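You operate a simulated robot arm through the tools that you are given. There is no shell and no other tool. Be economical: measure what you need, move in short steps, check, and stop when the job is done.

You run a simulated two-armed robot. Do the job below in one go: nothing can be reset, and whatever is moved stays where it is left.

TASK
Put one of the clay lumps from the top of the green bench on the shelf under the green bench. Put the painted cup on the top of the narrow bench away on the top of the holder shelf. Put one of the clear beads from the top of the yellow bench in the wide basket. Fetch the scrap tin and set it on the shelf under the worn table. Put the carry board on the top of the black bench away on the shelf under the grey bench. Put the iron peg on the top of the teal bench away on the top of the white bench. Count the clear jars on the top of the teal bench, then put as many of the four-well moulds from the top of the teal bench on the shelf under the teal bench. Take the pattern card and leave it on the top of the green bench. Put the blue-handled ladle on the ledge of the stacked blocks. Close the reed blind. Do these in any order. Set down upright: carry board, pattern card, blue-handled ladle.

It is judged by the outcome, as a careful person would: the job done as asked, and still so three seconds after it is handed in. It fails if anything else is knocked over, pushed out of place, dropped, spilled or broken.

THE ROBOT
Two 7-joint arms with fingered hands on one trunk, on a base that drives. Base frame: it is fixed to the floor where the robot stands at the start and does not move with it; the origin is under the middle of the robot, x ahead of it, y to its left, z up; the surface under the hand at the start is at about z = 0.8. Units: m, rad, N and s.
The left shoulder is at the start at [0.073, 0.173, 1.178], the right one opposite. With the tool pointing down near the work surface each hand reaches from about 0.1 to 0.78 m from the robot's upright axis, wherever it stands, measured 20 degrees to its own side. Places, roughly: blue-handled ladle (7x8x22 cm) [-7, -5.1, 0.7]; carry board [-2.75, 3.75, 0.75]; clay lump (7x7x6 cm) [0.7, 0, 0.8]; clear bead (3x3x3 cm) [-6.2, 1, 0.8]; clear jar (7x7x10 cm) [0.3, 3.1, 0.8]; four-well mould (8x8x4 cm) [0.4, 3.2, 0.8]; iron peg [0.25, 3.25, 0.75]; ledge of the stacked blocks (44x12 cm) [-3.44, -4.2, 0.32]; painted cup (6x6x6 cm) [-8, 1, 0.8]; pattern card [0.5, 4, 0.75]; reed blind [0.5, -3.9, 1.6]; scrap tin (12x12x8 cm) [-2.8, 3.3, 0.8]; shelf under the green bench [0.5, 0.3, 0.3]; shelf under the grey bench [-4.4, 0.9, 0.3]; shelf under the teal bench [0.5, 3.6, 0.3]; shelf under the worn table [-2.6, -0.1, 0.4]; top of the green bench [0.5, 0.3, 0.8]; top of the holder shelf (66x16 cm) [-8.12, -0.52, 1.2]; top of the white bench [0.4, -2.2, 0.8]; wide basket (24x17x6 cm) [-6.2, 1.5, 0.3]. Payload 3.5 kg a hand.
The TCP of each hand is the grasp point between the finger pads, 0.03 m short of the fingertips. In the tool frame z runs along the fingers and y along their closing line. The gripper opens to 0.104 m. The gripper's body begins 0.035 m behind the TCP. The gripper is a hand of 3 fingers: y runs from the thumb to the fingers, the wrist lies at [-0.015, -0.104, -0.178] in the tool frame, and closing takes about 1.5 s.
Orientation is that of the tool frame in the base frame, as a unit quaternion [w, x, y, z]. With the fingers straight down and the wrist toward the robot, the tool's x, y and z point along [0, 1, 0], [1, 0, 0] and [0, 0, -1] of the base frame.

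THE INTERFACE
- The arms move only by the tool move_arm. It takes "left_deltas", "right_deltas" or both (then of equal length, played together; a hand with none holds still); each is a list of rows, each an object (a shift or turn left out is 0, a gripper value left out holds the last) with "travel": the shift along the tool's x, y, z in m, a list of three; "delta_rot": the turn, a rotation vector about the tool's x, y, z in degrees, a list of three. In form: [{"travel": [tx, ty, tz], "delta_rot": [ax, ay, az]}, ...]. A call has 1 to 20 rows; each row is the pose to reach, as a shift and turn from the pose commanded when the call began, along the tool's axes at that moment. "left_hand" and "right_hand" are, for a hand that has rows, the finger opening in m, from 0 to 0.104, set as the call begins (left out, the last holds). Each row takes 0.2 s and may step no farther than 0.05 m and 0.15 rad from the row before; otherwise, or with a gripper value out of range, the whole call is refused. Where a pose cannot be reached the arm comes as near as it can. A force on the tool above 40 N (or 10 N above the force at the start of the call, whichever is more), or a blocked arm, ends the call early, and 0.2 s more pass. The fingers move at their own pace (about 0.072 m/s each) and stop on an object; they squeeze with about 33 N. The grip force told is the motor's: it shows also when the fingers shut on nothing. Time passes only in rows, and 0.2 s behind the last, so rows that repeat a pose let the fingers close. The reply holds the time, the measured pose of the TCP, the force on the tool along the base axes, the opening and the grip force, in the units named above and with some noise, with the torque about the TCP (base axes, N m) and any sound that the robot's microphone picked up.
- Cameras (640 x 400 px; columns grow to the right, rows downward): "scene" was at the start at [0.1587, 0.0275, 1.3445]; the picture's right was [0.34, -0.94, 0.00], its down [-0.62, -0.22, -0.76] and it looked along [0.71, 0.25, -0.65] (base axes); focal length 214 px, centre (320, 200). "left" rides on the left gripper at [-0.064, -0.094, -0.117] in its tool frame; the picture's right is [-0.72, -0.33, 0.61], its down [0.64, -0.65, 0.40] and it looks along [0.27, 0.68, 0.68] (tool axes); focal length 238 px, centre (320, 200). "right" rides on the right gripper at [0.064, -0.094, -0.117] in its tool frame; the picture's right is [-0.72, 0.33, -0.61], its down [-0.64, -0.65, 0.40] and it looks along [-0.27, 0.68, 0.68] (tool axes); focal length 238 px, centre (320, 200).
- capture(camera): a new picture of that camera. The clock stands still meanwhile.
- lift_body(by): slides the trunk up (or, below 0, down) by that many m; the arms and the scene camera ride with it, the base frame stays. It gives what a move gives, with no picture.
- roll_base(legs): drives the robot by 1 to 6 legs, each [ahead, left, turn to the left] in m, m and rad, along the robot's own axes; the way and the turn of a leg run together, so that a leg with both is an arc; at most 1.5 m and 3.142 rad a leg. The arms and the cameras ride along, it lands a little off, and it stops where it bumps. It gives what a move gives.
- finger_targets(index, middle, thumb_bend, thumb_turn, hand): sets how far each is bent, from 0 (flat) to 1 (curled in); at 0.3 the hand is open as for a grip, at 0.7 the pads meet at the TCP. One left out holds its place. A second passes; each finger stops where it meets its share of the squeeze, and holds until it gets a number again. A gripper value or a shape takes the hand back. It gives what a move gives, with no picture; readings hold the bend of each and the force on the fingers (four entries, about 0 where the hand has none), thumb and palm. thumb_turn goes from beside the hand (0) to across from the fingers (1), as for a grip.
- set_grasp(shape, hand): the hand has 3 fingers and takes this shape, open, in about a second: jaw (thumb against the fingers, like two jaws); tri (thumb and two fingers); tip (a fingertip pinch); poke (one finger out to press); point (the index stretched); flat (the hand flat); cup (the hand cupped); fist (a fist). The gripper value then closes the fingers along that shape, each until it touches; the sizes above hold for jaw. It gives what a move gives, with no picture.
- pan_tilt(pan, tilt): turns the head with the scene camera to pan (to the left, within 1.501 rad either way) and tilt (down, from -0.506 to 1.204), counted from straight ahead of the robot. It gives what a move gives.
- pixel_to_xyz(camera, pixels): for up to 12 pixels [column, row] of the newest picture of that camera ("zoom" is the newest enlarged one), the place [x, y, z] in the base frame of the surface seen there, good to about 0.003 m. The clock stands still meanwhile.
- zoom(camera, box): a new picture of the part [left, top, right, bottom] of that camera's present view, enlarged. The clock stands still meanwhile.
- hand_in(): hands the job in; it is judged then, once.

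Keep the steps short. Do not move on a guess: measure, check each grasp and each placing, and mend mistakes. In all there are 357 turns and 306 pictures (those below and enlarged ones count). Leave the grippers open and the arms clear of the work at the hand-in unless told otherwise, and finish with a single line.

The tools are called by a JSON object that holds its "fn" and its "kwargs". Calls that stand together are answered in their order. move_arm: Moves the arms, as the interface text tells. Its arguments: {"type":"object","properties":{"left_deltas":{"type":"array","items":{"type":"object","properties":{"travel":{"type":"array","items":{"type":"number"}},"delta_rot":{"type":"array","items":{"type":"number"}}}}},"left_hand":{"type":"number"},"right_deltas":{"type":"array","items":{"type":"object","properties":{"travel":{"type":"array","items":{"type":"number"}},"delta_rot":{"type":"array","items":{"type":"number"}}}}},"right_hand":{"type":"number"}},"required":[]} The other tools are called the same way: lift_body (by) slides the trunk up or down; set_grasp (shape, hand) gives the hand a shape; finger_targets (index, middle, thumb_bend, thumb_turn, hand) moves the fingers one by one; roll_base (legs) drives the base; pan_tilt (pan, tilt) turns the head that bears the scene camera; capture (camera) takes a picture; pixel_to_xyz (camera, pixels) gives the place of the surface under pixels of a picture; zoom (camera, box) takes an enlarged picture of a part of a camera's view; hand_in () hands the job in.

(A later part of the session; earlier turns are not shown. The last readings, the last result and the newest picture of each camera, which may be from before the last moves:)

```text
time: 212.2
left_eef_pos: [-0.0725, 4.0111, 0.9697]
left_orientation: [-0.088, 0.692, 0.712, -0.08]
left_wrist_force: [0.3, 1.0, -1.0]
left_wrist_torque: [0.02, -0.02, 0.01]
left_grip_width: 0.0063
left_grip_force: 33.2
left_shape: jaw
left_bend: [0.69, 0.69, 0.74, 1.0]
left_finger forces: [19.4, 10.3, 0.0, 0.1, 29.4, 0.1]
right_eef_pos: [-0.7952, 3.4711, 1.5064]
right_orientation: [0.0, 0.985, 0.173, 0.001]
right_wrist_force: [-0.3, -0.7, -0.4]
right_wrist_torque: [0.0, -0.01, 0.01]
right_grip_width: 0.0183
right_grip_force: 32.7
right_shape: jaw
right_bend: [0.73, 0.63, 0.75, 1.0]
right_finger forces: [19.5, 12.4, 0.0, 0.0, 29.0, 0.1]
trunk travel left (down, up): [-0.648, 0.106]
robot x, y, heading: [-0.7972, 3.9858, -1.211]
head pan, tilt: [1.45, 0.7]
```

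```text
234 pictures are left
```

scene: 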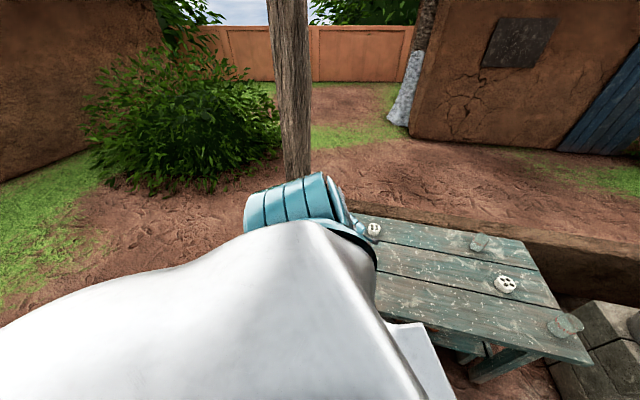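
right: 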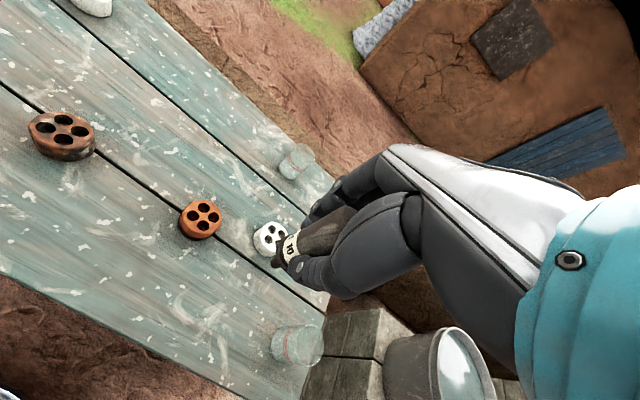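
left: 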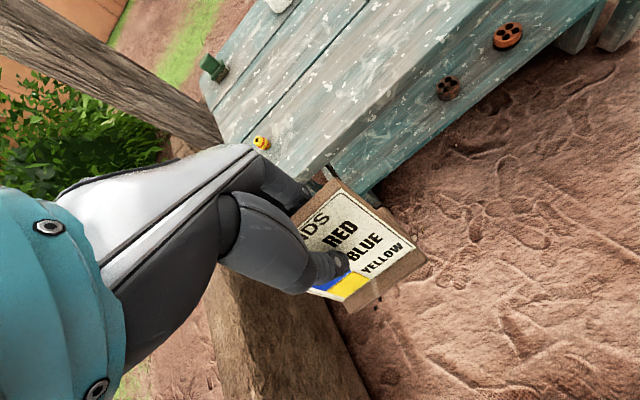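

Card held well. I keep this stance, move 0.4 m out from the benches, then travel along −y to the green bench.

{"fn": "roll_base", "kwargs": {"legs": [[-0.141, -0.374, 0], [1.16, -0.437, 0], [1.16, -0.437, 0], [1.15, -0.433, 0]]}}

{"fn": "pan_tilt", "kwargs": {"pan": 1.1, "tilt": 0.75}}

{"fn": "capture", "kwargs": {"camera": "scene"}}

{"fn": "capture", "kwargs": {"camera": "left"}}

```text
time: 232.2
left_eef_pos: [-0.4681, 0.2931, 0.9703]
left_orientation: [-0.088, 0.694, 0.71, -0.078]
left_wrist_force: [-0.7, -0.5, -1.1]
left_wrist_torque: [0.01, 0.01, 0.0]
left_grip_width: 0.0068
left_grip_force: 33.3
left_shape: jaw
left_bend: [0.69, 0.69, 0.74, 1.0]
left_finger forces: [19.4, 10.3, 0.0, 0.1, 29.3, 0.0]
right_eef_pos: [-1.1942, -0.242, 1.5064]
right_orientation: [0.0, 0.985, 0.171, 0.001]
right_wrist_force: [0.0, -0.5, -0.4]
right_wrist_torque: [-0.03, -0.01, -0.03]
right_grip_width: 0.0182
right_grip_force: 33.3
right_shape: jaw
right_bend: [0.73, 0.63, 0.75, 1.0]
right_finger forces: [19.4, 12.5, 0.0, 0.1, 29.0, 0.0]
trunk travel left (down, up): [-0.648, 0.106]
robot x, y, heading: [-1.1972, 0.2772, -1.208]
head pan, tilt: [1.45, 0.7]
```

```text
time: 233.0
left_eef_pos: [-0.4693, 0.2929, 0.9694]
left_orientation: [-0.088, 0.694, 0.71, -0.079]
left_wrist_force: [-0.6, -0.3, -1.0]
left_wrist_torque: [-0.03, -0.02, 0.0]
left_grip_width: 0.0067
left_grip_force: 32.8
left_shape: jaw
left_bend: [0.69, 0.69, 0.74, 1.0]
left_finger forces: [19.4, 10.3, 0.0, 0.1, 29.3, 0.0]
right_eef_pos: [-1.1947, -0.2424, 1.5069]
right_orientation: [0.0, 0.985, 0.172, 0.002]
right_wrist_force: [-0.1, -0.6, -0.3]
right_wrist_torque: [0.01, 0.04, 0.0]
right_grip_width: 0.0182
right_grip_force: 33.1
right_shape: jaw
right_bend: [0.73, 0.63, 0.75, 1.0]
right_finger forces: [19.6, 12.5, 0.0, 0.0, 29.1, 0.1]
trunk travel left (down, up): [-0.648, 0.106]
robot x, y, heading: [-1.1921, 0.2754, -1.211]
head pan, tilt: [1.1, 0.75]
```

```text
233 pictures are left
```

scene: 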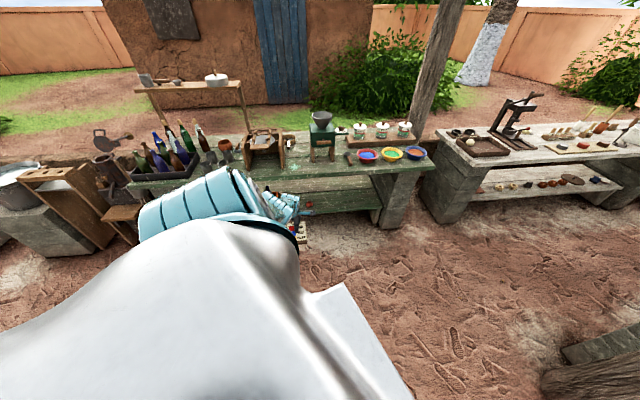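

```text
232 pictures are left
```

left: 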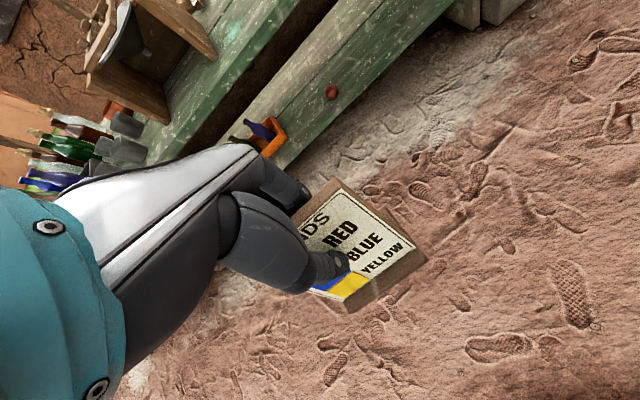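

I approach the free gap between mill and wooden box: first 0.7 m, then look.

{"fn": "roll_base", "kwargs": {"legs": [[0.255, 0.653, 0]]}}

{"fn": "pan_tilt", "kwargs": {"pan": 1.0, "tilt": 0.95}}

{"fn": "capture", "kwargs": {"camera": "scene"}}

{"fn": "capture", "kwargs": {"camera": "left"}}

```text
time: 236.8
left_eef_pos: [0.2258, 0.2823, 0.9692]
left_orientation: [-0.088, 0.694, 0.71, -0.078]
left_wrist_force: [-0.1, 0.8, -0.8]
left_wrist_torque: [-0.01, -0.01, -0.03]
left_grip_width: 0.0067
left_grip_force: 32.9
left_shape: jaw
left_bend: [0.69, 0.69, 0.74, 1.0]
left_finger forces: [19.4, 10.3, 0.1, 0.0, 29.3, 0.0]
right_eef_pos: [-0.5016, -0.2545, 1.5069]
right_orientation: [-0.001, 0.985, 0.171, 0.001]
right_wrist_force: [-0.4, 0.6, -0.1]
right_wrist_torque: [0.01, 0.03, 0.01]
right_grip_width: 0.0179
right_grip_force: 32.9
right_shape: jaw
right_bend: [0.73, 0.63, 0.75, 1.0]
right_finger forces: [19.5, 12.5, 0.0, 0.0, 29.0, 0.1]
trunk travel left (down, up): [-0.648, 0.106]
robot x, y, heading: [-0.5016, 0.2608, -1.21]
head pan, tilt: [1.1, 0.75]
```

```text
time: 237.6
left_eef_pos: [0.2259, 0.2817, 0.9676]
left_orientation: [-0.089, 0.694, 0.71, -0.079]
left_wrist_force: [-0.2, -0.7, -1.4]
left_wrist_torque: [-0.03, 0.03, -0.01]
left_grip_width: 0.0065
left_grip_force: 33.4
left_shape: jaw
left_bend: [0.69, 0.69, 0.74, 1.0]
left_finger forces: [19.4, 10.3, 0.0, 0.0, 29.3, 0.0]
right_eef_pos: [-0.5002, -0.2546, 1.5058]
right_orientation: [-0.001, 0.985, 0.171, 0.001]
right_wrist_force: [-0.3, -0.2, -0.7]
right_wrist_torque: [0.01, 0.02, 0.01]
right_grip_width: 0.0182
right_grip_force: 32.8
right_shape: jaw
right_bend: [0.73, 0.63, 0.75, 1.0]
right_finger forces: [19.5, 12.6, 0.0, 0.1, 29.0, 0.1]
trunk travel left (down, up): [-0.648, 0.106]
robot x, y, heading: [-0.4972, 0.2633, -1.21]
head pan, tilt: [1.0, 0.949]
```

```text
231 pictures are left
```

scene: 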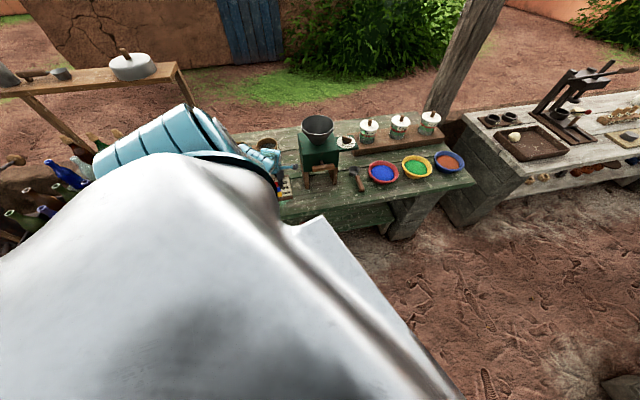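

```text
230 pictures are left
```

left: 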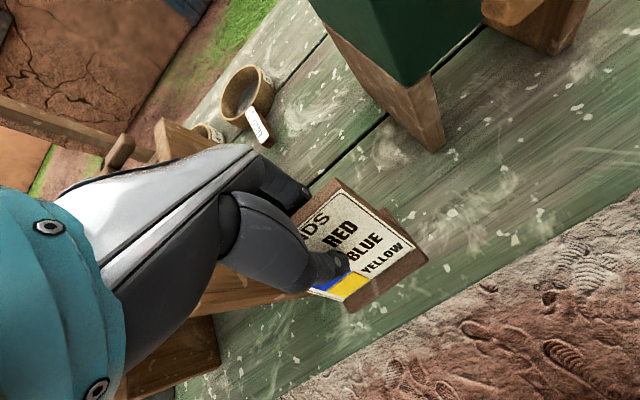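

The gap lies ahead. I move in 0.185 m (and 1 cm toward the mill), then look down.

{"fn": "roll_base", "kwargs": {"legs": [[0.0765, 0.169, 0]]}}

{"fn": "capture", "kwargs": {"camera": "left"}}

```text
time: 239.1
left_eef_pos: [0.4087, 0.2689, 0.9701]
left_orientation: [-0.088, 0.694, 0.71, -0.079]
left_wrist_force: [0.2, 0.3, -1.3]
left_wrist_torque: [-0.01, -0.01, 0.01]
left_grip_width: 0.0066
left_grip_force: 33.1
left_shape: jaw
left_bend: [0.69, 0.69, 0.74, 1.0]
left_finger forces: [19.4, 10.3, 0.0, 0.1, 29.4, 0.0]
right_eef_pos: [-0.3186, -0.2659, 1.5074]
right_orientation: [0.0, 0.985, 0.17, 0.0]
right_wrist_force: [-0.1, 0.4, -0.6]
right_wrist_torque: [0.01, -0.03, -0.03]
right_grip_width: 0.0183
right_grip_force: 33.2
right_shape: jaw
right_bend: [0.73, 0.63, 0.75, 1.0]
right_finger forces: [19.5, 12.4, 0.0, 0.0, 29.0, 0.0]
trunk travel left (down, up): [-0.648, 0.106]
robot x, y, heading: [-0.3135, 0.2494, -1.216]
head pan, tilt: [1.0, 0.949]
```

```text
229 pictures are left
```

left: 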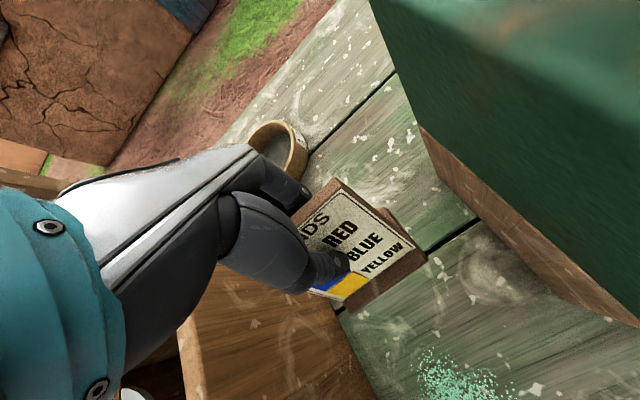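

I check the free space under the card by measuring points around it.

{"fn": "pixel_to_xyz", "kwargs": {"camera": "left", "pixels": [[280, 150], [300, 165], [340, 165], [400, 180], [440, 250], [350, 330], [400, 300], [250, 290], [345, 345], [470, 185], [415, 260]]}}

{"fn": "zoom", "kwargs": {"camera": "left", "box": [240, 110, 440, 260]}}

```text
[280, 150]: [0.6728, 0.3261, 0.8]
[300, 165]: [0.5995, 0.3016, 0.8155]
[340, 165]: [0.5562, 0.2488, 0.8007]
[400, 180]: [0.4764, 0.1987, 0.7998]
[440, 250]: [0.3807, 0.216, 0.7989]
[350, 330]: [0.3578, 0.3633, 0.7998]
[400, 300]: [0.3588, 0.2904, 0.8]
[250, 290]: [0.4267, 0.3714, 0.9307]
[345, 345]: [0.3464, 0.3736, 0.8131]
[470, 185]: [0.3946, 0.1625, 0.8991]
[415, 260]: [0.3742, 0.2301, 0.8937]
```

```text
2.67 times, centred on (340, 185) of left
```

zoom: 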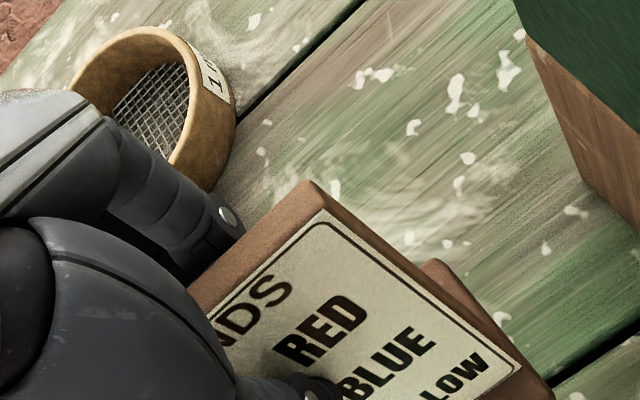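

The spot is free (sieve handle tip about (0.49,0.335), box at y≥0.36, mill at y≤0.16). I move back 2 cm and lower to just above the bench.

{"fn": "roll_base", "kwargs": {"legs": [[-0.006, -0.017, 0]]}}

{"fn": "lift_body", "kwargs": {"by": -0.072}}

{"fn": "capture", "kwargs": {"camera": "left"}}

```text
time: 239.9
left_eef_pos: [0.3959, 0.269, 0.9676]
left_orientation: [-0.09, 0.695, 0.709, -0.08]
left_wrist_force: [0.9, 0.6, -1.5]
left_wrist_torque: [0.01, 0.0, 0.0]
left_grip_width: 0.0068
left_grip_force: 33.3
left_shape: jaw
left_bend: [0.69, 0.69, 0.74, 1.0]
left_finger forces: [19.4, 10.3, 0.0, 0.0, 29.4, 0.1]
right_eef_pos: [-0.3303, -0.2661, 1.5058]
right_orientation: [0.0, 0.985, 0.171, -0.001]
right_wrist_force: [0.6, -0.2, -0.7]
right_wrist_torque: [0.01, 0.05, 0.0]
right_grip_width: 0.0181
right_grip_force: 33.1
right_shape: jaw
right_bend: [0.73, 0.63, 0.75, 1.0]
right_finger forces: [19.5, 12.5, 0.0, 0.0, 29.1, 0.0]
trunk travel left (down, up): [-0.648, 0.106]
robot x, y, heading: [-0.3347, 0.2532, -1.216]
head pan, tilt: [1.0, 0.949]
```

```text
time: 241.0
left_eef_pos: [0.3925, 0.2693, 0.8967]
left_orientation: [-0.089, 0.695, 0.709, -0.08]
left_wrist_force: [0.1, 0.2, -1.3]
left_wrist_torque: [0.01, -0.02, 0.02]
left_grip_width: 0.0066
left_grip_force: 33.0
left_shape: jaw
left_bend: [0.69, 0.69, 0.74, 1.0]
left_finger forces: [19.5, 10.4, 0.1, 0.1, 29.5, 0.0]
right_eef_pos: [-0.3343, -0.2665, 1.4344]
right_orientation: [0.001, 0.985, 0.17, 0.001]
right_wrist_force: [-0.4, 0.3, -0.9]
right_wrist_torque: [-0.02, -0.03, -0.02]
right_grip_width: 0.0182
right_grip_force: 32.7
right_shape: jaw
right_bend: [0.73, 0.63, 0.75, 1.0]
right_finger forces: [19.5, 12.5, 0.0, 0.0, 29.0, 0.1]
trunk travel left (down, up): [-0.576, 0.178]
robot x, y, heading: [-0.3339, 0.2539, -1.211]
head pan, tilt: [1.0, 0.949]
```

```text
227 pictures are left
```

left: 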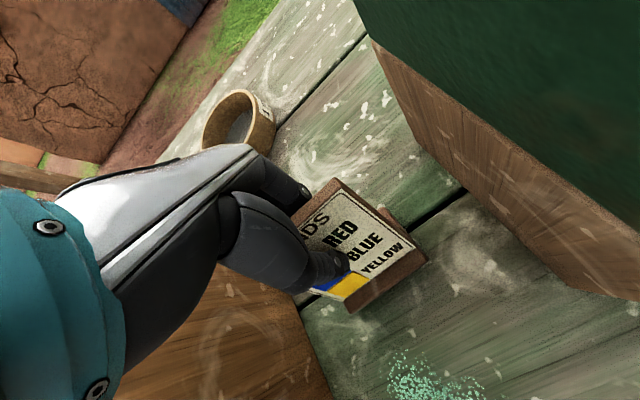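

About 4 mm to go. I lower 5 mm, check the force, and release.

{"fn": "lift_body", "kwargs": {"by": -0.005}}

{"fn": "move_arm", "kwargs": {"left_deltas": [{"travel": [0, 0, 0]}, {"travel": [0, 0, 0]}, {"travel": [0, 0, 0]}, {"travel": [0, 0, 0]}, {"travel": [0, 0, 0]}, {"travel": [0, 0, 0]}], "left_hand": 0.104}}

{"fn": "capture", "kwargs": {"camera": "left"}}

```text
time: 241.5
left_eef_pos: [0.3933, 0.2692, 0.8923]
left_orientation: [-0.088, 0.695, 0.709, -0.079]
left_wrist_force: [-0.6, -0.2, -1.8]
left_wrist_torque: [-0.02, -0.04, 0.03]
left_grip_width: 0.0068
left_grip_force: 33.0
left_shape: jaw
left_bend: [0.69, 0.69, 0.74, 1.0]
left_finger forces: [19.4, 10.3, 0.0, 0.1, 29.4, 0.0]
right_eef_pos: [-0.3347, -0.2665, 1.429]
right_orientation: [-0.001, 0.985, 0.17, 0.001]
right_wrist_force: [0.5, 0.2, 0.3]
right_wrist_torque: [0.02, 0.04, 0.01]
right_grip_width: 0.0181
right_grip_force: 33.1
right_shape: jaw
right_bend: [0.73, 0.63, 0.75, 1.0]
right_finger forces: [19.5, 12.4, 0.1, 0.0, 29.0, 0.0]
trunk travel left (down, up): [-0.571, 0.183]
robot x, y, heading: [-0.3316, 0.2503, -1.211]
head pan, tilt: [1.0, 0.949]
```

```text
time: 242.9
left_eef_pos: [0.3929, 0.2686, 0.8925]
left_orientation: [-0.088, 0.695, 0.709, -0.079]
left_wrist_force: [0.0, 0.3, -0.7]
left_wrist_torque: [0.0, -0.02, -0.02]
left_grip_width: 0.1036
left_grip_force: 0.0
left_shape: jaw
left_bend: [0.3, 0.3, 0.3, 0.98]
left_finger forces: [0.1, 0.0, 0.1, 0.0, 0.0, 0.1]
right_eef_pos: [-0.3342, -0.2675, 1.4285]
right_orientation: [0.0, 0.985, 0.17, 0.001]
right_wrist_force: [-0.1, 0.4, 0.6]
right_wrist_torque: [0.01, 0.02, -0.01]
right_grip_width: 0.0181
right_grip_force: 33.3
right_shape: jaw
right_bend: [0.73, 0.63, 0.75, 1.0]
right_finger forces: [19.5, 12.5, 0.0, 0.0, 29.0, 0.0]
trunk travel left (down, up): [-0.571, 0.183]
robot x, y, heading: [-0.3285, 0.2501, -1.214]
head pan, tilt: [1.0, 0.949]
```

```text
226 pictures are left
```

left: 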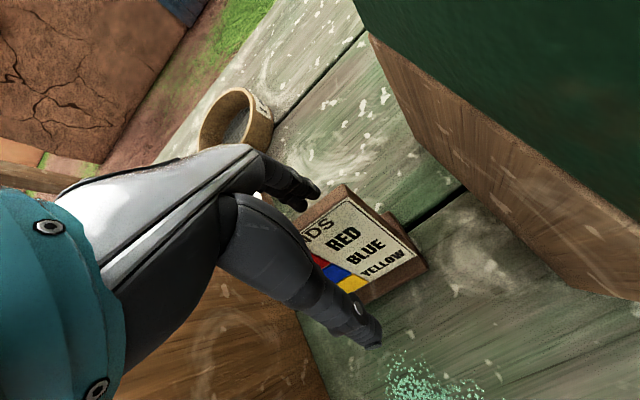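

Released and standing. I raise straight up, back off and look at it.

{"fn": "lift_body", "kwargs": {"by": 0.14}}

{"fn": "roll_base", "kwargs": {"legs": [[-0.13, -0.35, 0]]}}

{"fn": "capture", "kwargs": {"camera": "left"}}

```text
time: 244.6
left_eef_pos: [0.3929, 0.2696, 1.0329]
left_orientation: [-0.089, 0.695, 0.709, -0.079]
left_wrist_force: [0.2, 0.0, 0.0]
left_wrist_torque: [0.0, 0.01, 0.0]
left_grip_width: 0.1035
left_grip_force: 0.1
left_shape: jaw
left_bend: [0.3, 0.3, 0.3, 0.98]
left_finger forces: [0.0, 0.0, 0.0, 0.0, 0.0, 0.0]
right_eef_pos: [-0.3348, -0.2669, 1.5683]
right_orientation: [0.0, 0.985, 0.171, 0.001]
right_wrist_force: [-0.1, 0.3, -1.2]
right_wrist_torque: [0.02, 0.01, 0.01]
right_grip_width: 0.0181
right_grip_force: 32.8
right_shape: jaw
right_bend: [0.73, 0.63, 0.75, 1.0]
right_finger forces: [19.5, 12.5, 0.1, 0.0, 28.9, 0.0]
trunk travel left (down, up): [-0.711, 0.043]
robot x, y, heading: [-0.3342, 0.2509, -1.215]
head pan, tilt: [1.0, 0.949]
```

```text
time: 247.0
left_eef_pos: [0.0224, 0.2707, 1.0315]
left_orientation: [-0.088, 0.694, 0.71, -0.079]
left_wrist_force: [0.2, -0.3, -0.7]
left_wrist_torque: [0.01, 0.03, 0.0]
left_grip_width: 0.1035
left_grip_force: 0.2
left_shape: jaw
left_bend: [0.3, 0.3, 0.3, 0.98]
left_finger forces: [0.1, 0.0, 0.1, 0.0, 0.0, 0.0]
right_eef_pos: [-0.7023, -0.2665, 1.5689]
right_orientation: [0.0, 0.985, 0.174, 0.001]
right_wrist_force: [0.2, 0.1, -1.9]
right_wrist_torque: [0.01, 0.02, 0.0]
right_grip_width: 0.0182
right_grip_force: 33.1
right_shape: jaw
right_bend: [0.73, 0.63, 0.75, 1.0]
right_finger forces: [19.5, 12.6, 0.0, 0.0, 29.0, 0.0]
trunk travel left (down, up): [-0.711, 0.043]
robot x, y, heading: [-0.7008, 0.25, -1.214]
head pan, tilt: [1.0, 0.949]
```

```text
225 pictures are left
```

left: 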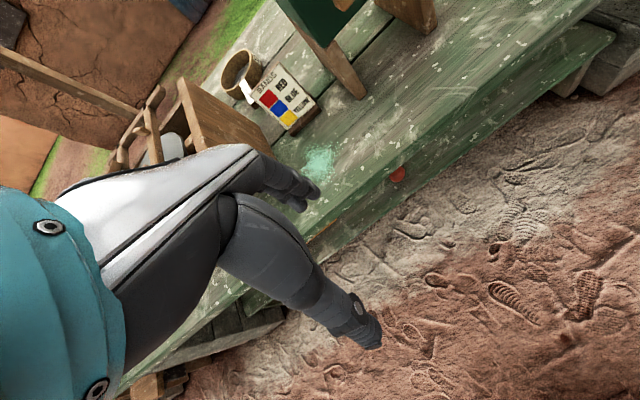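

The card stands upright. Next the peg to the white bench. I turn to face +x, move to x≈−0.45, and look right.

{"fn": "roll_base", "kwargs": {"legs": [[0, 0, 1.214], [0.22, 0, 0]]}}

{"fn": "pan_tilt", "kwargs": {"pan": -1.1, "tilt": 0.7}}

{"fn": "capture", "kwargs": {"camera": "scene"}}

```text
time: 251.7
left_eef_pos: [-0.2532, 0.9393, 1.0327]
left_orientation: [-0.027, 0.163, 0.98, -0.115]
left_wrist_force: [0.2, -0.3, -0.3]
left_wrist_torque: [0.02, 0.01, -0.01]
left_grip_width: 0.1039
left_grip_force: 0.2
left_shape: jaw
left_bend: [0.3, 0.3, 0.3, 0.98]
left_finger forces: [0.1, 0.0, 0.1, 0.1, 0.1, 0.0]
right_eef_pos: [-0.001, 0.0726, 1.57]
right_orientation: [0.0, 0.71, 0.704, 0.002]
right_wrist_force: [-0.8, 0.3, -0.9]
right_wrist_torque: [0.0, 0.0, -0.03]
right_grip_width: 0.0182
right_grip_force: 32.9
right_shape: jaw
right_bend: [0.73, 0.63, 0.75, 1.0]
right_finger forces: [19.5, 12.4, 0.1, 0.0, 28.7, 0.0]
trunk travel left (down, up): [-0.711, 0.043]
robot x, y, heading: [-0.4832, 0.2515, 0.009]
head pan, tilt: [1.0, 0.949]
```

```text
time: 253.7
left_eef_pos: [-0.2531, 0.9388, 1.0326]
left_orientation: [-0.027, 0.164, 0.979, -0.115]
left_wrist_force: [0.3, -0.2, -0.7]
left_wrist_torque: [-0.02, -0.01, 0.02]
left_grip_width: 0.1037
left_grip_force: 0.0
left_shape: jaw
left_bend: [0.3, 0.3, 0.3, 0.98]
left_finger forces: [0.0, 0.0, 0.1, 0.0, 0.0, 0.0]
right_eef_pos: [0.0, 0.0726, 1.5699]
right_orientation: [-0.001, 0.709, 0.705, 0.001]
right_wrist_force: [-0.4, -0.2, -0.5]
right_wrist_torque: [-0.01, 0.0, -0.03]
right_grip_width: 0.0181
right_grip_force: 32.6
right_shape: jaw
right_bend: [0.73, 0.63, 0.75, 1.0]
right_finger forces: [19.4, 12.4, 0.0, 0.0, 28.7, 0.1]
trunk travel left (down, up): [-0.711, 0.043]
robot x, y, heading: [-0.4846, 0.2529, 0.012]
head pan, tilt: [-1.1, 0.7]
```

```text
224 pictures are left
```

scene: 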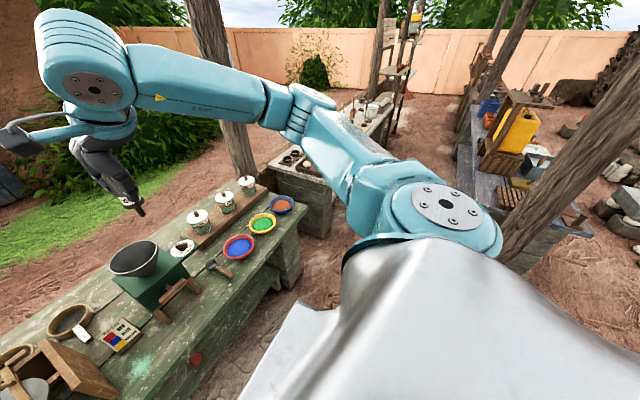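

There is a slanted post and a stone bench on the right. I measure them to find the free lane.

{"fn": "pixel_to_xyz", "kwargs": {"camera": "scene", "pixels": [[520, 230], [560, 180], [610, 110], [595, 235], [460, 150], [330, 160], [390, 120], [325, 235], [545, 270], [290, 290], [620, 210]]}}

{"fn": "pan_tilt", "kwargs": {"pan": -1.5, "tilt": 0.8}}

{"fn": "capture", "kwargs": {"camera": "scene"}}

```text
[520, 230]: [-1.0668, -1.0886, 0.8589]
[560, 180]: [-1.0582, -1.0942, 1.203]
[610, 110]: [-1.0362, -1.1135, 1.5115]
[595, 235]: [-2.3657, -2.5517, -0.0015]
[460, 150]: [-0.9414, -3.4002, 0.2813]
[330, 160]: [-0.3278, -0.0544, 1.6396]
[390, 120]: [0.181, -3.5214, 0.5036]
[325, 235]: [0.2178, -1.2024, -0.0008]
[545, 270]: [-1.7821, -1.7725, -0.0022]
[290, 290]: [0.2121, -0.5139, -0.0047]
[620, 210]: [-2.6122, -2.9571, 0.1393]
```

```text
time: 254.5
left_eef_pos: [-0.2525, 0.9402, 1.0335]
left_orientation: [-0.026, 0.163, 0.98, -0.115]
left_wrist_force: [-0.2, 0.3, 0.2]
left_wrist_torque: [0.03, -0.01, -0.01]
left_grip_width: 0.1037
left_grip_force: 0.0
left_shape: jaw
left_bend: [0.3, 0.3, 0.3, 0.98]
left_finger forces: [0.1, 0.1, 0.0, 0.1, 0.1, 0.1]
right_eef_pos: [0.0, 0.0719, 1.5695]
right_orientation: [-0.001, 0.71, 0.704, 0.001]
right_wrist_force: [-0.8, -0.1, -0.5]
right_wrist_torque: [0.01, 0.02, 0.02]
right_grip_width: 0.0182
right_grip_force: 33.3
right_shape: jaw
right_bend: [0.73, 0.63, 0.75, 1.0]
right_finger forces: [19.5, 12.4, 0.0, 0.0, 28.7, 0.0]
trunk travel left (down, up): [-0.711, 0.043]
robot x, y, heading: [-0.4844, 0.2505, 0.015]
head pan, tilt: [-1.499, 0.799]
```

```text
223 pictures are left
```

scene: 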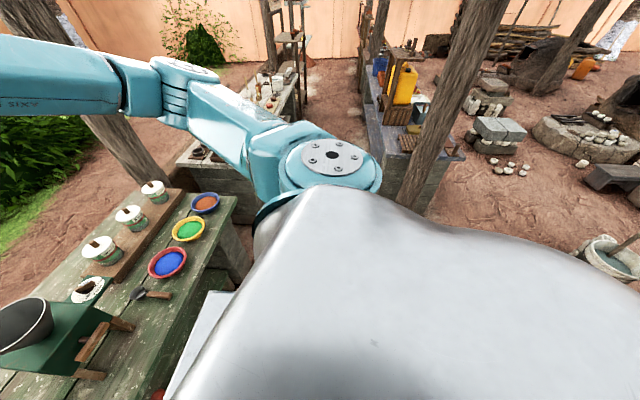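

The post stands at (−1.06,−1.10) and the lane at x≈−0.45 is free. I strafe right 1.9 m and look at the white bench.

{"fn": "roll_base", "kwargs": {"legs": [[0.04, -1.0, 0], [0, -0.9, 0]]}}

{"fn": "pan_tilt", "kwargs": {"pan": -0.3, "tilt": 0.9}}

{"fn": "capture", "kwargs": {"camera": "scene"}}

```text
time: 264.1
left_eef_pos: [-0.1935, -0.9589, 1.0321]
left_orientation: [-0.027, 0.162, 0.98, -0.116]
left_wrist_force: [-0.4, 0.9, 0.5]
left_wrist_torque: [0.0, 0.0, -0.01]
left_grip_width: 0.1035
left_grip_force: 0.1
left_shape: jaw
left_bend: [0.3, 0.3, 0.3, 0.98]
left_finger forces: [0.0, 0.0, 0.0, 0.1, 0.0, 0.0]
right_eef_pos: [0.0579, -1.8257, 1.5696]
right_orientation: [0.0, 0.71, 0.704, 0.0]
right_wrist_force: [-0.1, 0.9, -0.7]
right_wrist_torque: [0.0, -0.02, -0.01]
right_grip_width: 0.0183
right_grip_force: 32.8
right_shape: jaw
right_bend: [0.73, 0.63, 0.75, 1.0]
right_finger forces: [19.5, 12.5, 0.0, 0.0, 28.6, 0.0]
trunk travel left (down, up): [-0.711, 0.043]
robot x, y, heading: [-0.4252, -1.651, 0.012]
head pan, tilt: [-1.499, 0.799]
```

```text
time: 265.5
left_eef_pos: [-0.1939, -0.9584, 1.0337]
left_orientation: [-0.027, 0.163, 0.979, -0.116]
left_wrist_force: [-0.6, 0.5, 1.2]
left_wrist_torque: [0.01, 0.01, 0.02]
left_grip_width: 0.1039
left_grip_force: 0.0
left_shape: jaw
left_bend: [0.3, 0.3, 0.3, 0.98]
left_finger forces: [0.1, 0.0, 0.0, 0.0, 0.0, 0.1]
right_eef_pos: [0.0588, -1.8253, 1.5685]
right_orientation: [-0.001, 0.71, 0.705, 0.001]
right_wrist_force: [-0.1, -0.2, -0.8]
right_wrist_torque: [-0.02, 0.01, 0.01]
right_grip_width: 0.0182
right_grip_force: 33.0
right_shape: jaw
right_bend: [0.73, 0.63, 0.75, 1.0]
right_finger forces: [19.5, 12.5, 0.0, 0.1, 28.8, 0.1]
trunk travel left (down, up): [-0.711, 0.043]
robot x, y, heading: [-0.4248, -1.6492, 0.011]
head pan, tilt: [-0.3, 0.901]
```

```text
222 pictures are left
```

scene: 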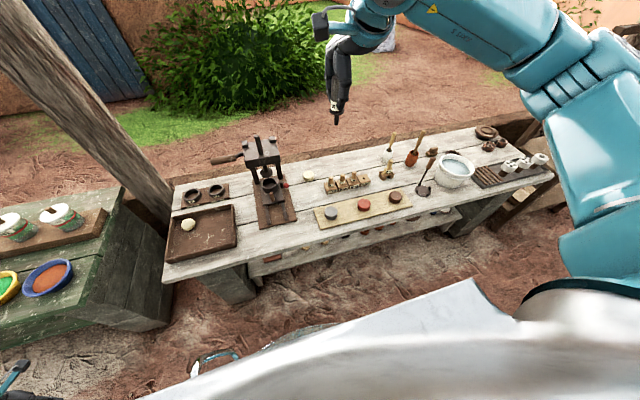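

I measure candidate free spots on the white bench and its neighbours.

{"fn": "pixel_to_xyz", "kwargs": {"camera": "scene", "pixels": [[265, 242], [300, 232], [300, 200], [316, 215], [270, 228], [240, 245], [300, 250], [435, 210], [410, 205], [455, 195], [170, 270]]}}

{"fn": "zoom", "kwargs": {"camera": "scene", "box": [150, 120, 470, 290]}}

```text
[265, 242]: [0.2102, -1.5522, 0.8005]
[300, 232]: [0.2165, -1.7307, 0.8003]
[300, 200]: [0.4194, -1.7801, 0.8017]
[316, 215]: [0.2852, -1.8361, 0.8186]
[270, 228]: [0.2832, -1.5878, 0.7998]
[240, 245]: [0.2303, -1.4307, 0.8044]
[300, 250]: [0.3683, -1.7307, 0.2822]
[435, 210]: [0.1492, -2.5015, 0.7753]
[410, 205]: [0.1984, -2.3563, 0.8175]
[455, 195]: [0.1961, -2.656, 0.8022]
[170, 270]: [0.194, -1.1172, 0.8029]
```

```text
2.00 times, centred on (310, 205) of scene
```

zoom: 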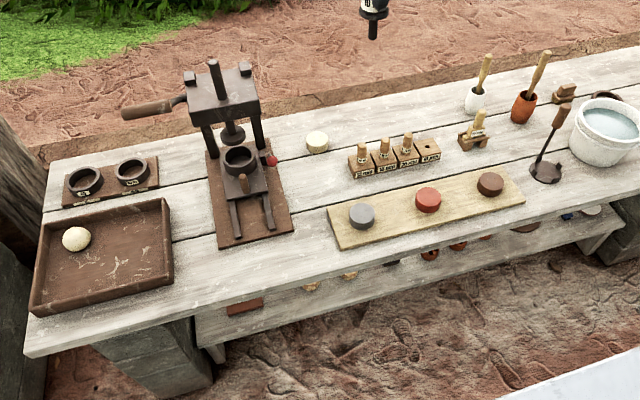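

I choose the spot (0.215,−1.745), in front between the press and the yellow strip. I lower the trunk 0.4 and bring the peg over it.

{"fn": "lift_body", "kwargs": {"by": -0.4}}

{"fn": "move_arm", "kwargs": {"right_deltas": [{"travel": [0.02, 0.04, 0]}, {"travel": [0.04, 0.08, 0]}, {"travel": [0.06, 0.12, 0.01]}, {"travel": [0.08, 0.156, 0.02]}, {"travel": [0.08, 0.156, 0.06]}, {"travel": [0.08, 0.156, 0.1]}, {"travel": [0.08, 0.156, 0.14]}, {"travel": [0.08, 0.156, 0.18]}, {"travel": [0.08, 0.156, 0.22]}, {"travel": [0.08, 0.156, 0.25]}]}}

{"fn": "capture", "kwargs": {"camera": "scene"}}

{"fn": "capture", "kwargs": {"camera": "right"}}

```text
time: 269.3
left_eef_pos: [-0.1948, -0.9591, 0.632]
left_orientation: [-0.027, 0.163, 0.98, -0.115]
left_wrist_force: [-0.2, 0.2, -0.1]
left_wrist_torque: [0.01, -0.02, 0.01]
left_grip_width: 0.1038
left_grip_force: 0.0
left_shape: jaw
left_bend: [0.3, 0.3, 0.3, 0.98]
left_finger forces: [0.0, 0.0, 0.0, 0.1, 0.0, 0.0]
right_eef_pos: [0.0576, -1.8261, 1.1695]
right_orientation: [0.0, 0.71, 0.705, 0.001]
right_wrist_force: [-0.6, -0.8, -1.2]
right_wrist_torque: [-0.06, 0.01, 0.0]
right_grip_width: 0.0183
right_grip_force: 33.1
right_shape: jaw
right_bend: [0.73, 0.63, 0.75, 1.0]
right_finger forces: [19.5, 12.5, 0.0, 0.0, 28.8, 0.0]
trunk travel left (down, up): [-0.311, 0.443]
robot x, y, heading: [-0.4213, -1.648, 0.008]
head pan, tilt: [-0.3, 0.901]
```

```text
time: 271.5
left_eef_pos: [-0.1943, -0.9593, 0.6319]
left_orientation: [-0.027, 0.163, 0.979, -0.116]
left_wrist_force: [-0.3, 0.4, -0.2]
left_wrist_torque: [0.01, 0.03, -0.01]
left_grip_width: 0.1036
left_grip_force: 0.0
left_shape: jaw
left_bend: [0.3, 0.3, 0.3, 0.98]
left_finger forces: [0.1, 0.0, 0.0, 0.0, 0.0, 0.0]
right_eef_pos: [0.2158, -1.747, 0.9162]
right_orientation: [-0.001, 0.71, 0.705, 0.001]
right_wrist_force: [0.2, 0.4, -0.5]
right_wrist_torque: [0.01, -0.02, 0.0]
right_grip_width: 0.0181
right_grip_force: 33.1
right_shape: jaw
right_bend: [0.73, 0.63, 0.75, 1.0]
right_finger forces: [19.6, 12.5, 0.1, 0.0, 28.6, 0.0]
trunk travel left (down, up): [-0.311, 0.443]
robot x, y, heading: [-0.4241, -1.6448, 0.007]
head pan, tilt: [-0.3, 0.901]
```

```text
220 pictures are left
```

scene: 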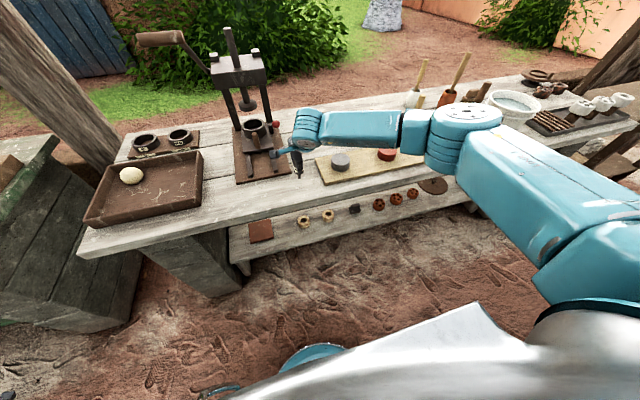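

```text
219 pictures are left
```

right: 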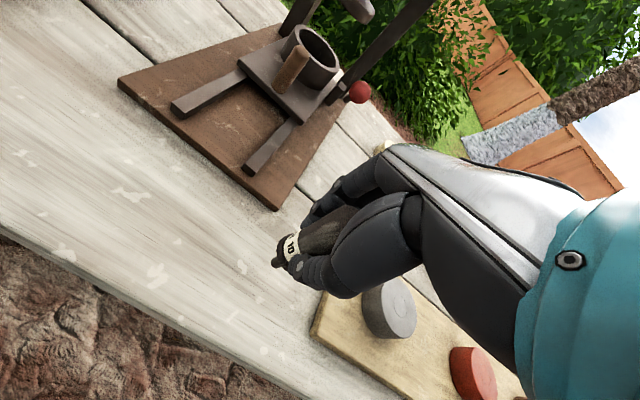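

Free wood under the peg. I lower 0.039, then open only partly (0.06).

{"fn": "move_arm", "kwargs": {"right_deltas": [{"travel": [0, 0, 0.02]}, {"travel": [0, 0, 0.035]}, {"travel": [0, 0, 0.04]}, {"travel": [0, 0, 0.04]}]}}

{"fn": "move_arm", "kwargs": {"right_deltas": [{"travel": [0, 0, 0]}, {"travel": [0, 0, 0]}, {"travel": [0, 0, 0]}, {"travel": [0, 0, 0]}, {"travel": [0, 0, 0]}], "right_hand": 0.06}}

{"fn": "capture", "kwargs": {"camera": "right"}}

```text
time: 272.5
left_eef_pos: [-0.1948, -0.9585, 0.6329]
left_orientation: [-0.027, 0.163, 0.979, -0.115]
left_wrist_force: [0.5, 0.3, -0.1]
left_wrist_torque: [-0.01, -0.01, -0.01]
left_grip_width: 0.1037
left_grip_force: 0.0
left_shape: jaw
left_bend: [0.3, 0.3, 0.3, 0.98]
left_finger forces: [0.1, 0.0, 0.1, 0.0, 0.1, 0.1]
right_eef_pos: [0.2152, -1.7469, 0.8787]
right_orientation: [0.0, 0.709, 0.705, 0.001]
right_wrist_force: [-0.7, 0.1, 0.4]
right_wrist_torque: [0.02, 0.0, 0.0]
right_grip_width: 0.0181
right_grip_force: 33.4
right_shape: jaw
right_bend: [0.73, 0.63, 0.75, 1.0]
right_finger forces: [19.6, 12.6, 0.0, 0.0, 28.7, 0.0]
trunk travel left (down, up): [-0.311, 0.443]
robot x, y, heading: [-0.4248, -1.6452, 0.013]
head pan, tilt: [-0.3, 0.901]
```

```text
time: 273.7
left_eef_pos: [-0.195, -0.9591, 0.6313]
left_orientation: [-0.027, 0.163, 0.979, -0.116]
left_wrist_force: [0.3, 0.5, 0.2]
left_wrist_torque: [0.01, 0.0, -0.02]
left_grip_width: 0.1035
left_grip_force: 0.0
left_shape: jaw
left_bend: [0.3, 0.3, 0.3, 0.98]
left_finger forces: [0.1, 0.0, 0.1, 0.0, 0.0, 0.0]
right_eef_pos: [0.2155, -1.7477, 0.8792]
right_orientation: [-0.001, 0.709, 0.705, 0.001]
right_wrist_force: [0.4, 1.0, -0.2]
right_wrist_torque: [0.02, -0.01, -0.03]
right_grip_width: 0.0594
right_grip_force: 0.1
right_shape: jaw
right_bend: [0.74, 0.42, 0.66, 1.0]
right_finger forces: [0.0, 0.0, 0.0, 0.0, 0.1, 0.0]
trunk travel left (down, up): [-0.311, 0.443]
robot x, y, heading: [-0.4277, -1.6464, 0.011]
head pan, tilt: [-0.3, 0.901]
```

```text
218 pictures are left
```

right: 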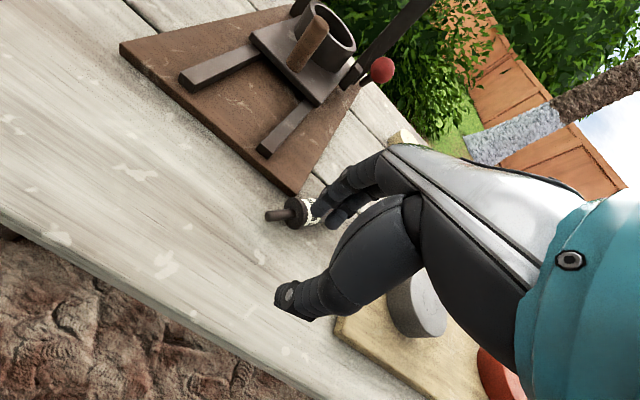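

The peg seems to have tipped over when released. I raise straight up and look at how it lies.

{"fn": "move_arm", "kwargs": {"right_deltas": [{"travel": [0, 0, -0.03]}, {"travel": [0, 0, -0.07]}, {"travel": [0, 0, -0.11]}, {"travel": [0, 0, -0.14]}]}}

{"fn": "capture", "kwargs": {"camera": "right"}}

{"fn": "zoom", "kwargs": {"camera": "scene", "box": [200, 100, 400, 220]}}

```text
time: 274.7
left_eef_pos: [-0.1949, -0.9586, 0.6322]
left_orientation: [-0.027, 0.163, 0.979, -0.115]
left_wrist_force: [0.6, -0.7, 0.3]
left_wrist_torque: [0.03, 0.01, -0.01]
left_grip_width: 0.1034
left_grip_force: 0.1
left_shape: jaw
left_bend: [0.3, 0.3, 0.3, 0.98]
left_finger forces: [0.0, 0.0, 0.0, 0.0, 0.0, 0.1]
right_eef_pos: [0.2158, -1.7466, 1.0187]
right_orientation: [-0.001, 0.709, 0.705, 0.002]
right_wrist_force: [0.0, -0.1, -0.5]
right_wrist_torque: [-0.01, -0.03, 0.03]
right_grip_width: 0.0597
right_grip_force: 0.0
right_shape: jaw
right_bend: [0.74, 0.42, 0.66, 1.0]
right_finger forces: [0.1, 0.1, 0.0, 0.0, 0.0, 0.0]
trunk travel left (down, up): [-0.311, 0.443]
robot x, y, heading: [-0.4257, -1.6468, 0.011]
head pan, tilt: [-0.3, 0.901]
```

```text
217 pictures are left
```

right: 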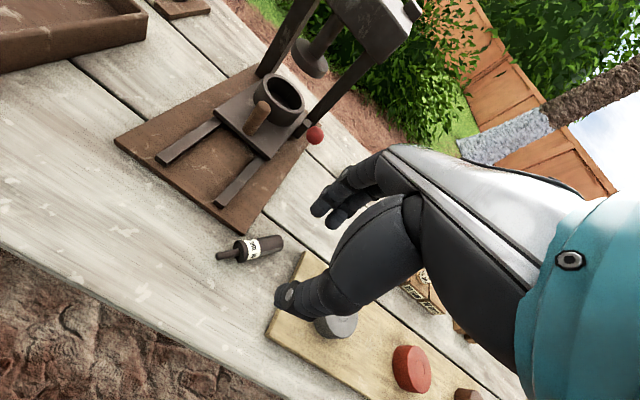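

```text
3.20 times, centred on (300, 160) of scene
```

zoom: 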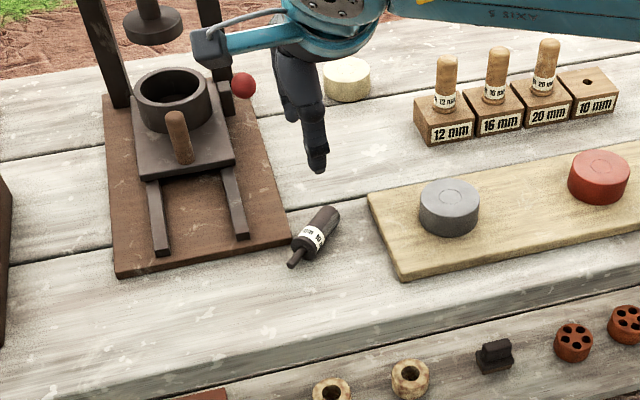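

The peg lies on the white bench top, resting stably. That item is done. Next the reed blind: I raise and retract the right hand, strafe right and look.

{"fn": "move_arm", "kwargs": {"right_deltas": [{"travel": [0, -0.04, -0.03]}, {"travel": [0, -0.08, -0.06]}, {"travel": [-0.02, -0.12, -0.1]}, {"travel": [-0.05, -0.15, -0.13]}, {"travel": [-0.08, -0.16, -0.15]}], "right_hand": 0.104}}

{"fn": "roll_base", "kwargs": {"legs": [[0, -1.2, 0]]}}

{"fn": "pan_tilt", "kwargs": {"pan": -0.5, "tilt": 0.2}}

{"fn": "capture", "kwargs": {"camera": "scene"}}

```text
refused: row 3 steps farther than a row can; nothing moved
```

```text
time: 280.7
left_eef_pos: [-0.1826, -2.1519, 0.6333]
left_orientation: [-0.028, 0.164, 0.979, -0.116]
left_wrist_force: [-0.3, -0.6, -0.5]
left_wrist_torque: [0.03, 0.0, 0.02]
left_grip_width: 0.1037
left_grip_force: 0.1
left_shape: jaw
left_bend: [0.3, 0.3, 0.3, 0.98]
left_finger forces: [0.1, 0.0, 0.1, 0.1, 0.0, 0.0]
right_eef_pos: [0.2235, -2.9416, 1.0203]
right_orientation: [0.0, 0.711, 0.703, 0.001]
right_wrist_force: [-0.6, 1.1, -0.8]
right_wrist_torque: [0.0, -0.01, -0.01]
right_grip_width: 0.0595
right_grip_force: 0.1
right_shape: jaw
right_bend: [0.74, 0.42, 0.66, 1.0]
right_finger forces: [0.0, 0.0, 0.0, 0.0, 0.1, 0.1]
trunk travel left (down, up): [-0.311, 0.443]
robot x, y, heading: [-0.4127, -2.8384, 0.006]
head pan, tilt: [-0.3, 0.901]
```

```text
time: 281.8
left_eef_pos: [-0.1821, -2.1514, 0.6318]
left_orientation: [-0.027, 0.165, 0.979, -0.116]
left_wrist_force: [-0.8, -0.4, -0.1]
left_wrist_torque: [0.0, 0.02, 0.0]
left_grip_width: 0.1036
left_grip_force: 0.0
left_shape: jaw
left_bend: [0.3, 0.3, 0.3, 0.98]
left_finger forces: [0.0, 0.0, 0.1, 0.0, 0.0, 0.0]
right_eef_pos: [0.2237, -2.9421, 1.02]
right_orientation: [-0.001, 0.711, 0.703, 0.001]
right_wrist_force: [0.5, 0.8, -0.1]
right_wrist_torque: [-0.01, -0.01, 0.0]
right_grip_width: 0.0594
right_grip_force: 0.1
right_shape: jaw
right_bend: [0.74, 0.42, 0.66, 1.0]
right_finger forces: [0.1, 0.0, 0.0, 0.0, 0.0, 0.1]
trunk travel left (down, up): [-0.311, 0.443]
robot x, y, heading: [-0.4134, -2.8356, 0.008]
head pan, tilt: [-0.499, 0.201]
```

```text
215 pictures are left
```

scene: 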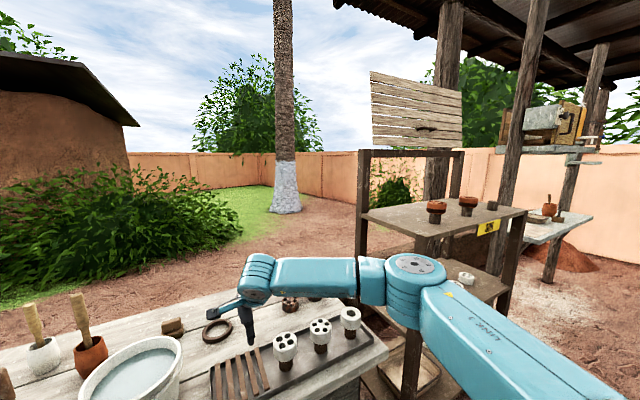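

The arm move had been refused, so the hand swept over the bench at z≈1.0. I check at once that nothing was touched.

{"fn": "pan_tilt", "kwargs": {"pan": 0.5, "tilt": 0.7}}

{"fn": "capture", "kwargs": {"camera": "scene"}}

```text
time: 283.1
left_eef_pos: [-0.1821, -2.1529, 0.6311]
left_orientation: [-0.027, 0.165, 0.979, -0.115]
left_wrist_force: [-0.4, 0.2, -0.5]
left_wrist_torque: [-0.06, 0.0, 0.0]
left_grip_width: 0.1037
left_grip_force: 0.0
left_shape: jaw
left_bend: [0.3, 0.3, 0.3, 0.98]
left_finger forces: [0.1, 0.1, 0.0, 0.0, 0.0, 0.0]
right_eef_pos: [0.2234, -2.9424, 1.0197]
right_orientation: [-0.001, 0.711, 0.704, 0.001]
right_wrist_force: [0.6, 0.4, 0.3]
right_wrist_torque: [0.02, -0.02, -0.01]
right_grip_width: 0.0595
right_grip_force: 0.0
right_shape: jaw
right_bend: [0.74, 0.42, 0.66, 1.0]
right_finger forces: [0.0, 0.0, 0.0, 0.0, 0.0, 0.0]
trunk travel left (down, up): [-0.311, 0.443]
robot x, y, heading: [-0.4171, -2.8397, 0.004]
head pan, tilt: [0.499, 0.7]
```

```text
214 pictures are left
```

scene: 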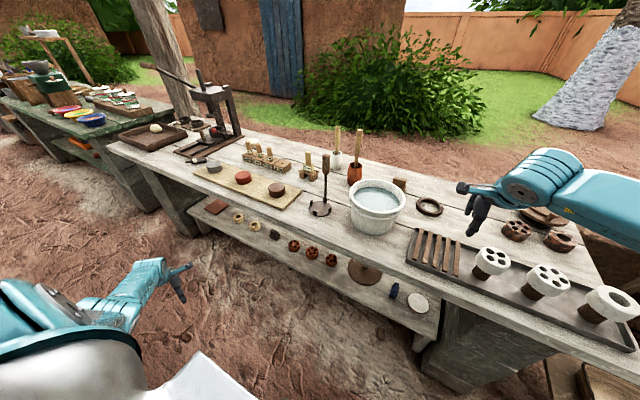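

Everything on the bench is in place. Now I raise and retract the right hand in small steps (this call alone).

{"fn": "move_arm", "kwargs": {"right_deltas": [{"travel": [0, 0, -0.04]}, {"travel": [0, -0.02, -0.08]}, {"travel": [0, -0.05, -0.11]}, {"travel": [0, -0.08, -0.14]}, {"travel": [-0.02, -0.11, -0.15]}, {"travel": [-0.05, -0.14, -0.15]}, {"travel": [-0.08, -0.16, -0.15]}], "right_hand": 0.104}}

{"fn": "pan_tilt", "kwargs": {"pan": -0.7, "tilt": 0.2}}

{"fn": "capture", "kwargs": {"camera": "scene"}}

```text
time: 284.7
left_eef_pos: [-0.1831, -2.1531, 0.6328]
left_orientation: [-0.027, 0.165, 0.979, -0.115]
left_wrist_force: [0.4, 0.6, -0.1]
left_wrist_torque: [0.01, 0.0, 0.02]
left_grip_width: 0.1035
left_grip_force: 0.0
left_shape: jaw
left_bend: [0.3, 0.3, 0.3, 0.98]
left_finger forces: [0.0, 0.0, 0.1, 0.0, 0.0, 0.0]
right_eef_pos: [0.0618, -3.0221, 1.1693]
right_orientation: [-0.001, 0.71, 0.704, 0.001]
right_wrist_force: [0.2, 0.2, -0.4]
right_wrist_torque: [-0.01, -0.01, 0.0]
right_grip_width: 0.1039
right_grip_force: 0.1
right_shape: jaw
right_bend: [0.3, 0.3, 0.3, 0.98]
right_finger forces: [0.0, 0.0, 0.0, 0.0, 0.1, 0.0]
trunk travel left (down, up): [-0.311, 0.443]
robot x, y, heading: [-0.4214, -2.8388, 0.001]
head pan, tilt: [0.499, 0.7]
```

```text
time: 286.1
left_eef_pos: [-0.1826, -2.1521, 0.632]
left_orientation: [-0.027, 0.165, 0.979, -0.115]
left_wrist_force: [-0.6, -0.3, -0.4]
left_wrist_torque: [0.02, 0.03, -0.01]
left_grip_width: 0.1037
left_grip_force: 0.1
left_shape: jaw
left_bend: [0.3, 0.3, 0.3, 0.98]
left_finger forces: [0.0, 0.0, 0.0, 0.0, 0.1, 0.0]
right_eef_pos: [0.0619, -3.0215, 1.1694]
right_orientation: [-0.001, 0.711, 0.703, 0.001]
right_wrist_force: [-1.0, -0.2, 0.3]
right_wrist_torque: [0.02, 0.01, -0.01]
right_grip_width: 0.1038
right_grip_force: 0.0
right_shape: jaw
right_bend: [0.3, 0.3, 0.3, 0.98]
right_finger forces: [0.0, 0.1, 0.0, 0.1, 0.1, 0.0]
trunk travel left (down, up): [-0.311, 0.443]
robot x, y, heading: [-0.4177, -2.8391, 0.007]
head pan, tilt: [-0.7, 0.201]
```

```text
213 pictures are left
```

scene: 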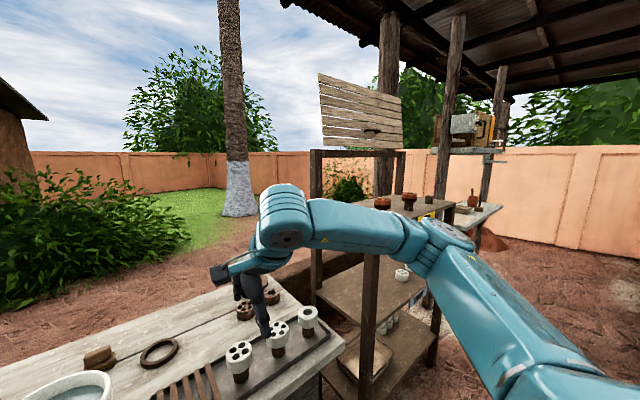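

{"fn": "zoom", "kwargs": {"camera": "scene", "box": [290, 50, 450, 230]}}

{"fn": "pixel_to_xyz", "kwargs": {"camera": "scene", "pixels": [[322, 78], [322, 140], [400, 100], [400, 145], [372, 130], [367, 138], [380, 128], [315, 160], [400, 158], [368, 290], [440, 205], [330, 110]]}}

```text
2.22 times, centred on (370, 140) of scene
```

zoom: 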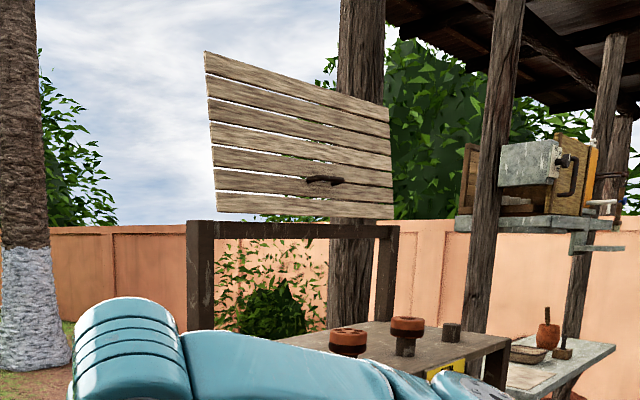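

```text
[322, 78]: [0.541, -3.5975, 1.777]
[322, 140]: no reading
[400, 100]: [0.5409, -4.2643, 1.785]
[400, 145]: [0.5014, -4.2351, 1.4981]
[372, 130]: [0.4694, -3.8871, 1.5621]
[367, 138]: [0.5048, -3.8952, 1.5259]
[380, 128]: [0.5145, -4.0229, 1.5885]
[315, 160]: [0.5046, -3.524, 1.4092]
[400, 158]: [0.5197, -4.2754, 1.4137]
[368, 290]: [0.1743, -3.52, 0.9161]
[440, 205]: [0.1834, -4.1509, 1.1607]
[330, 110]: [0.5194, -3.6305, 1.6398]
```

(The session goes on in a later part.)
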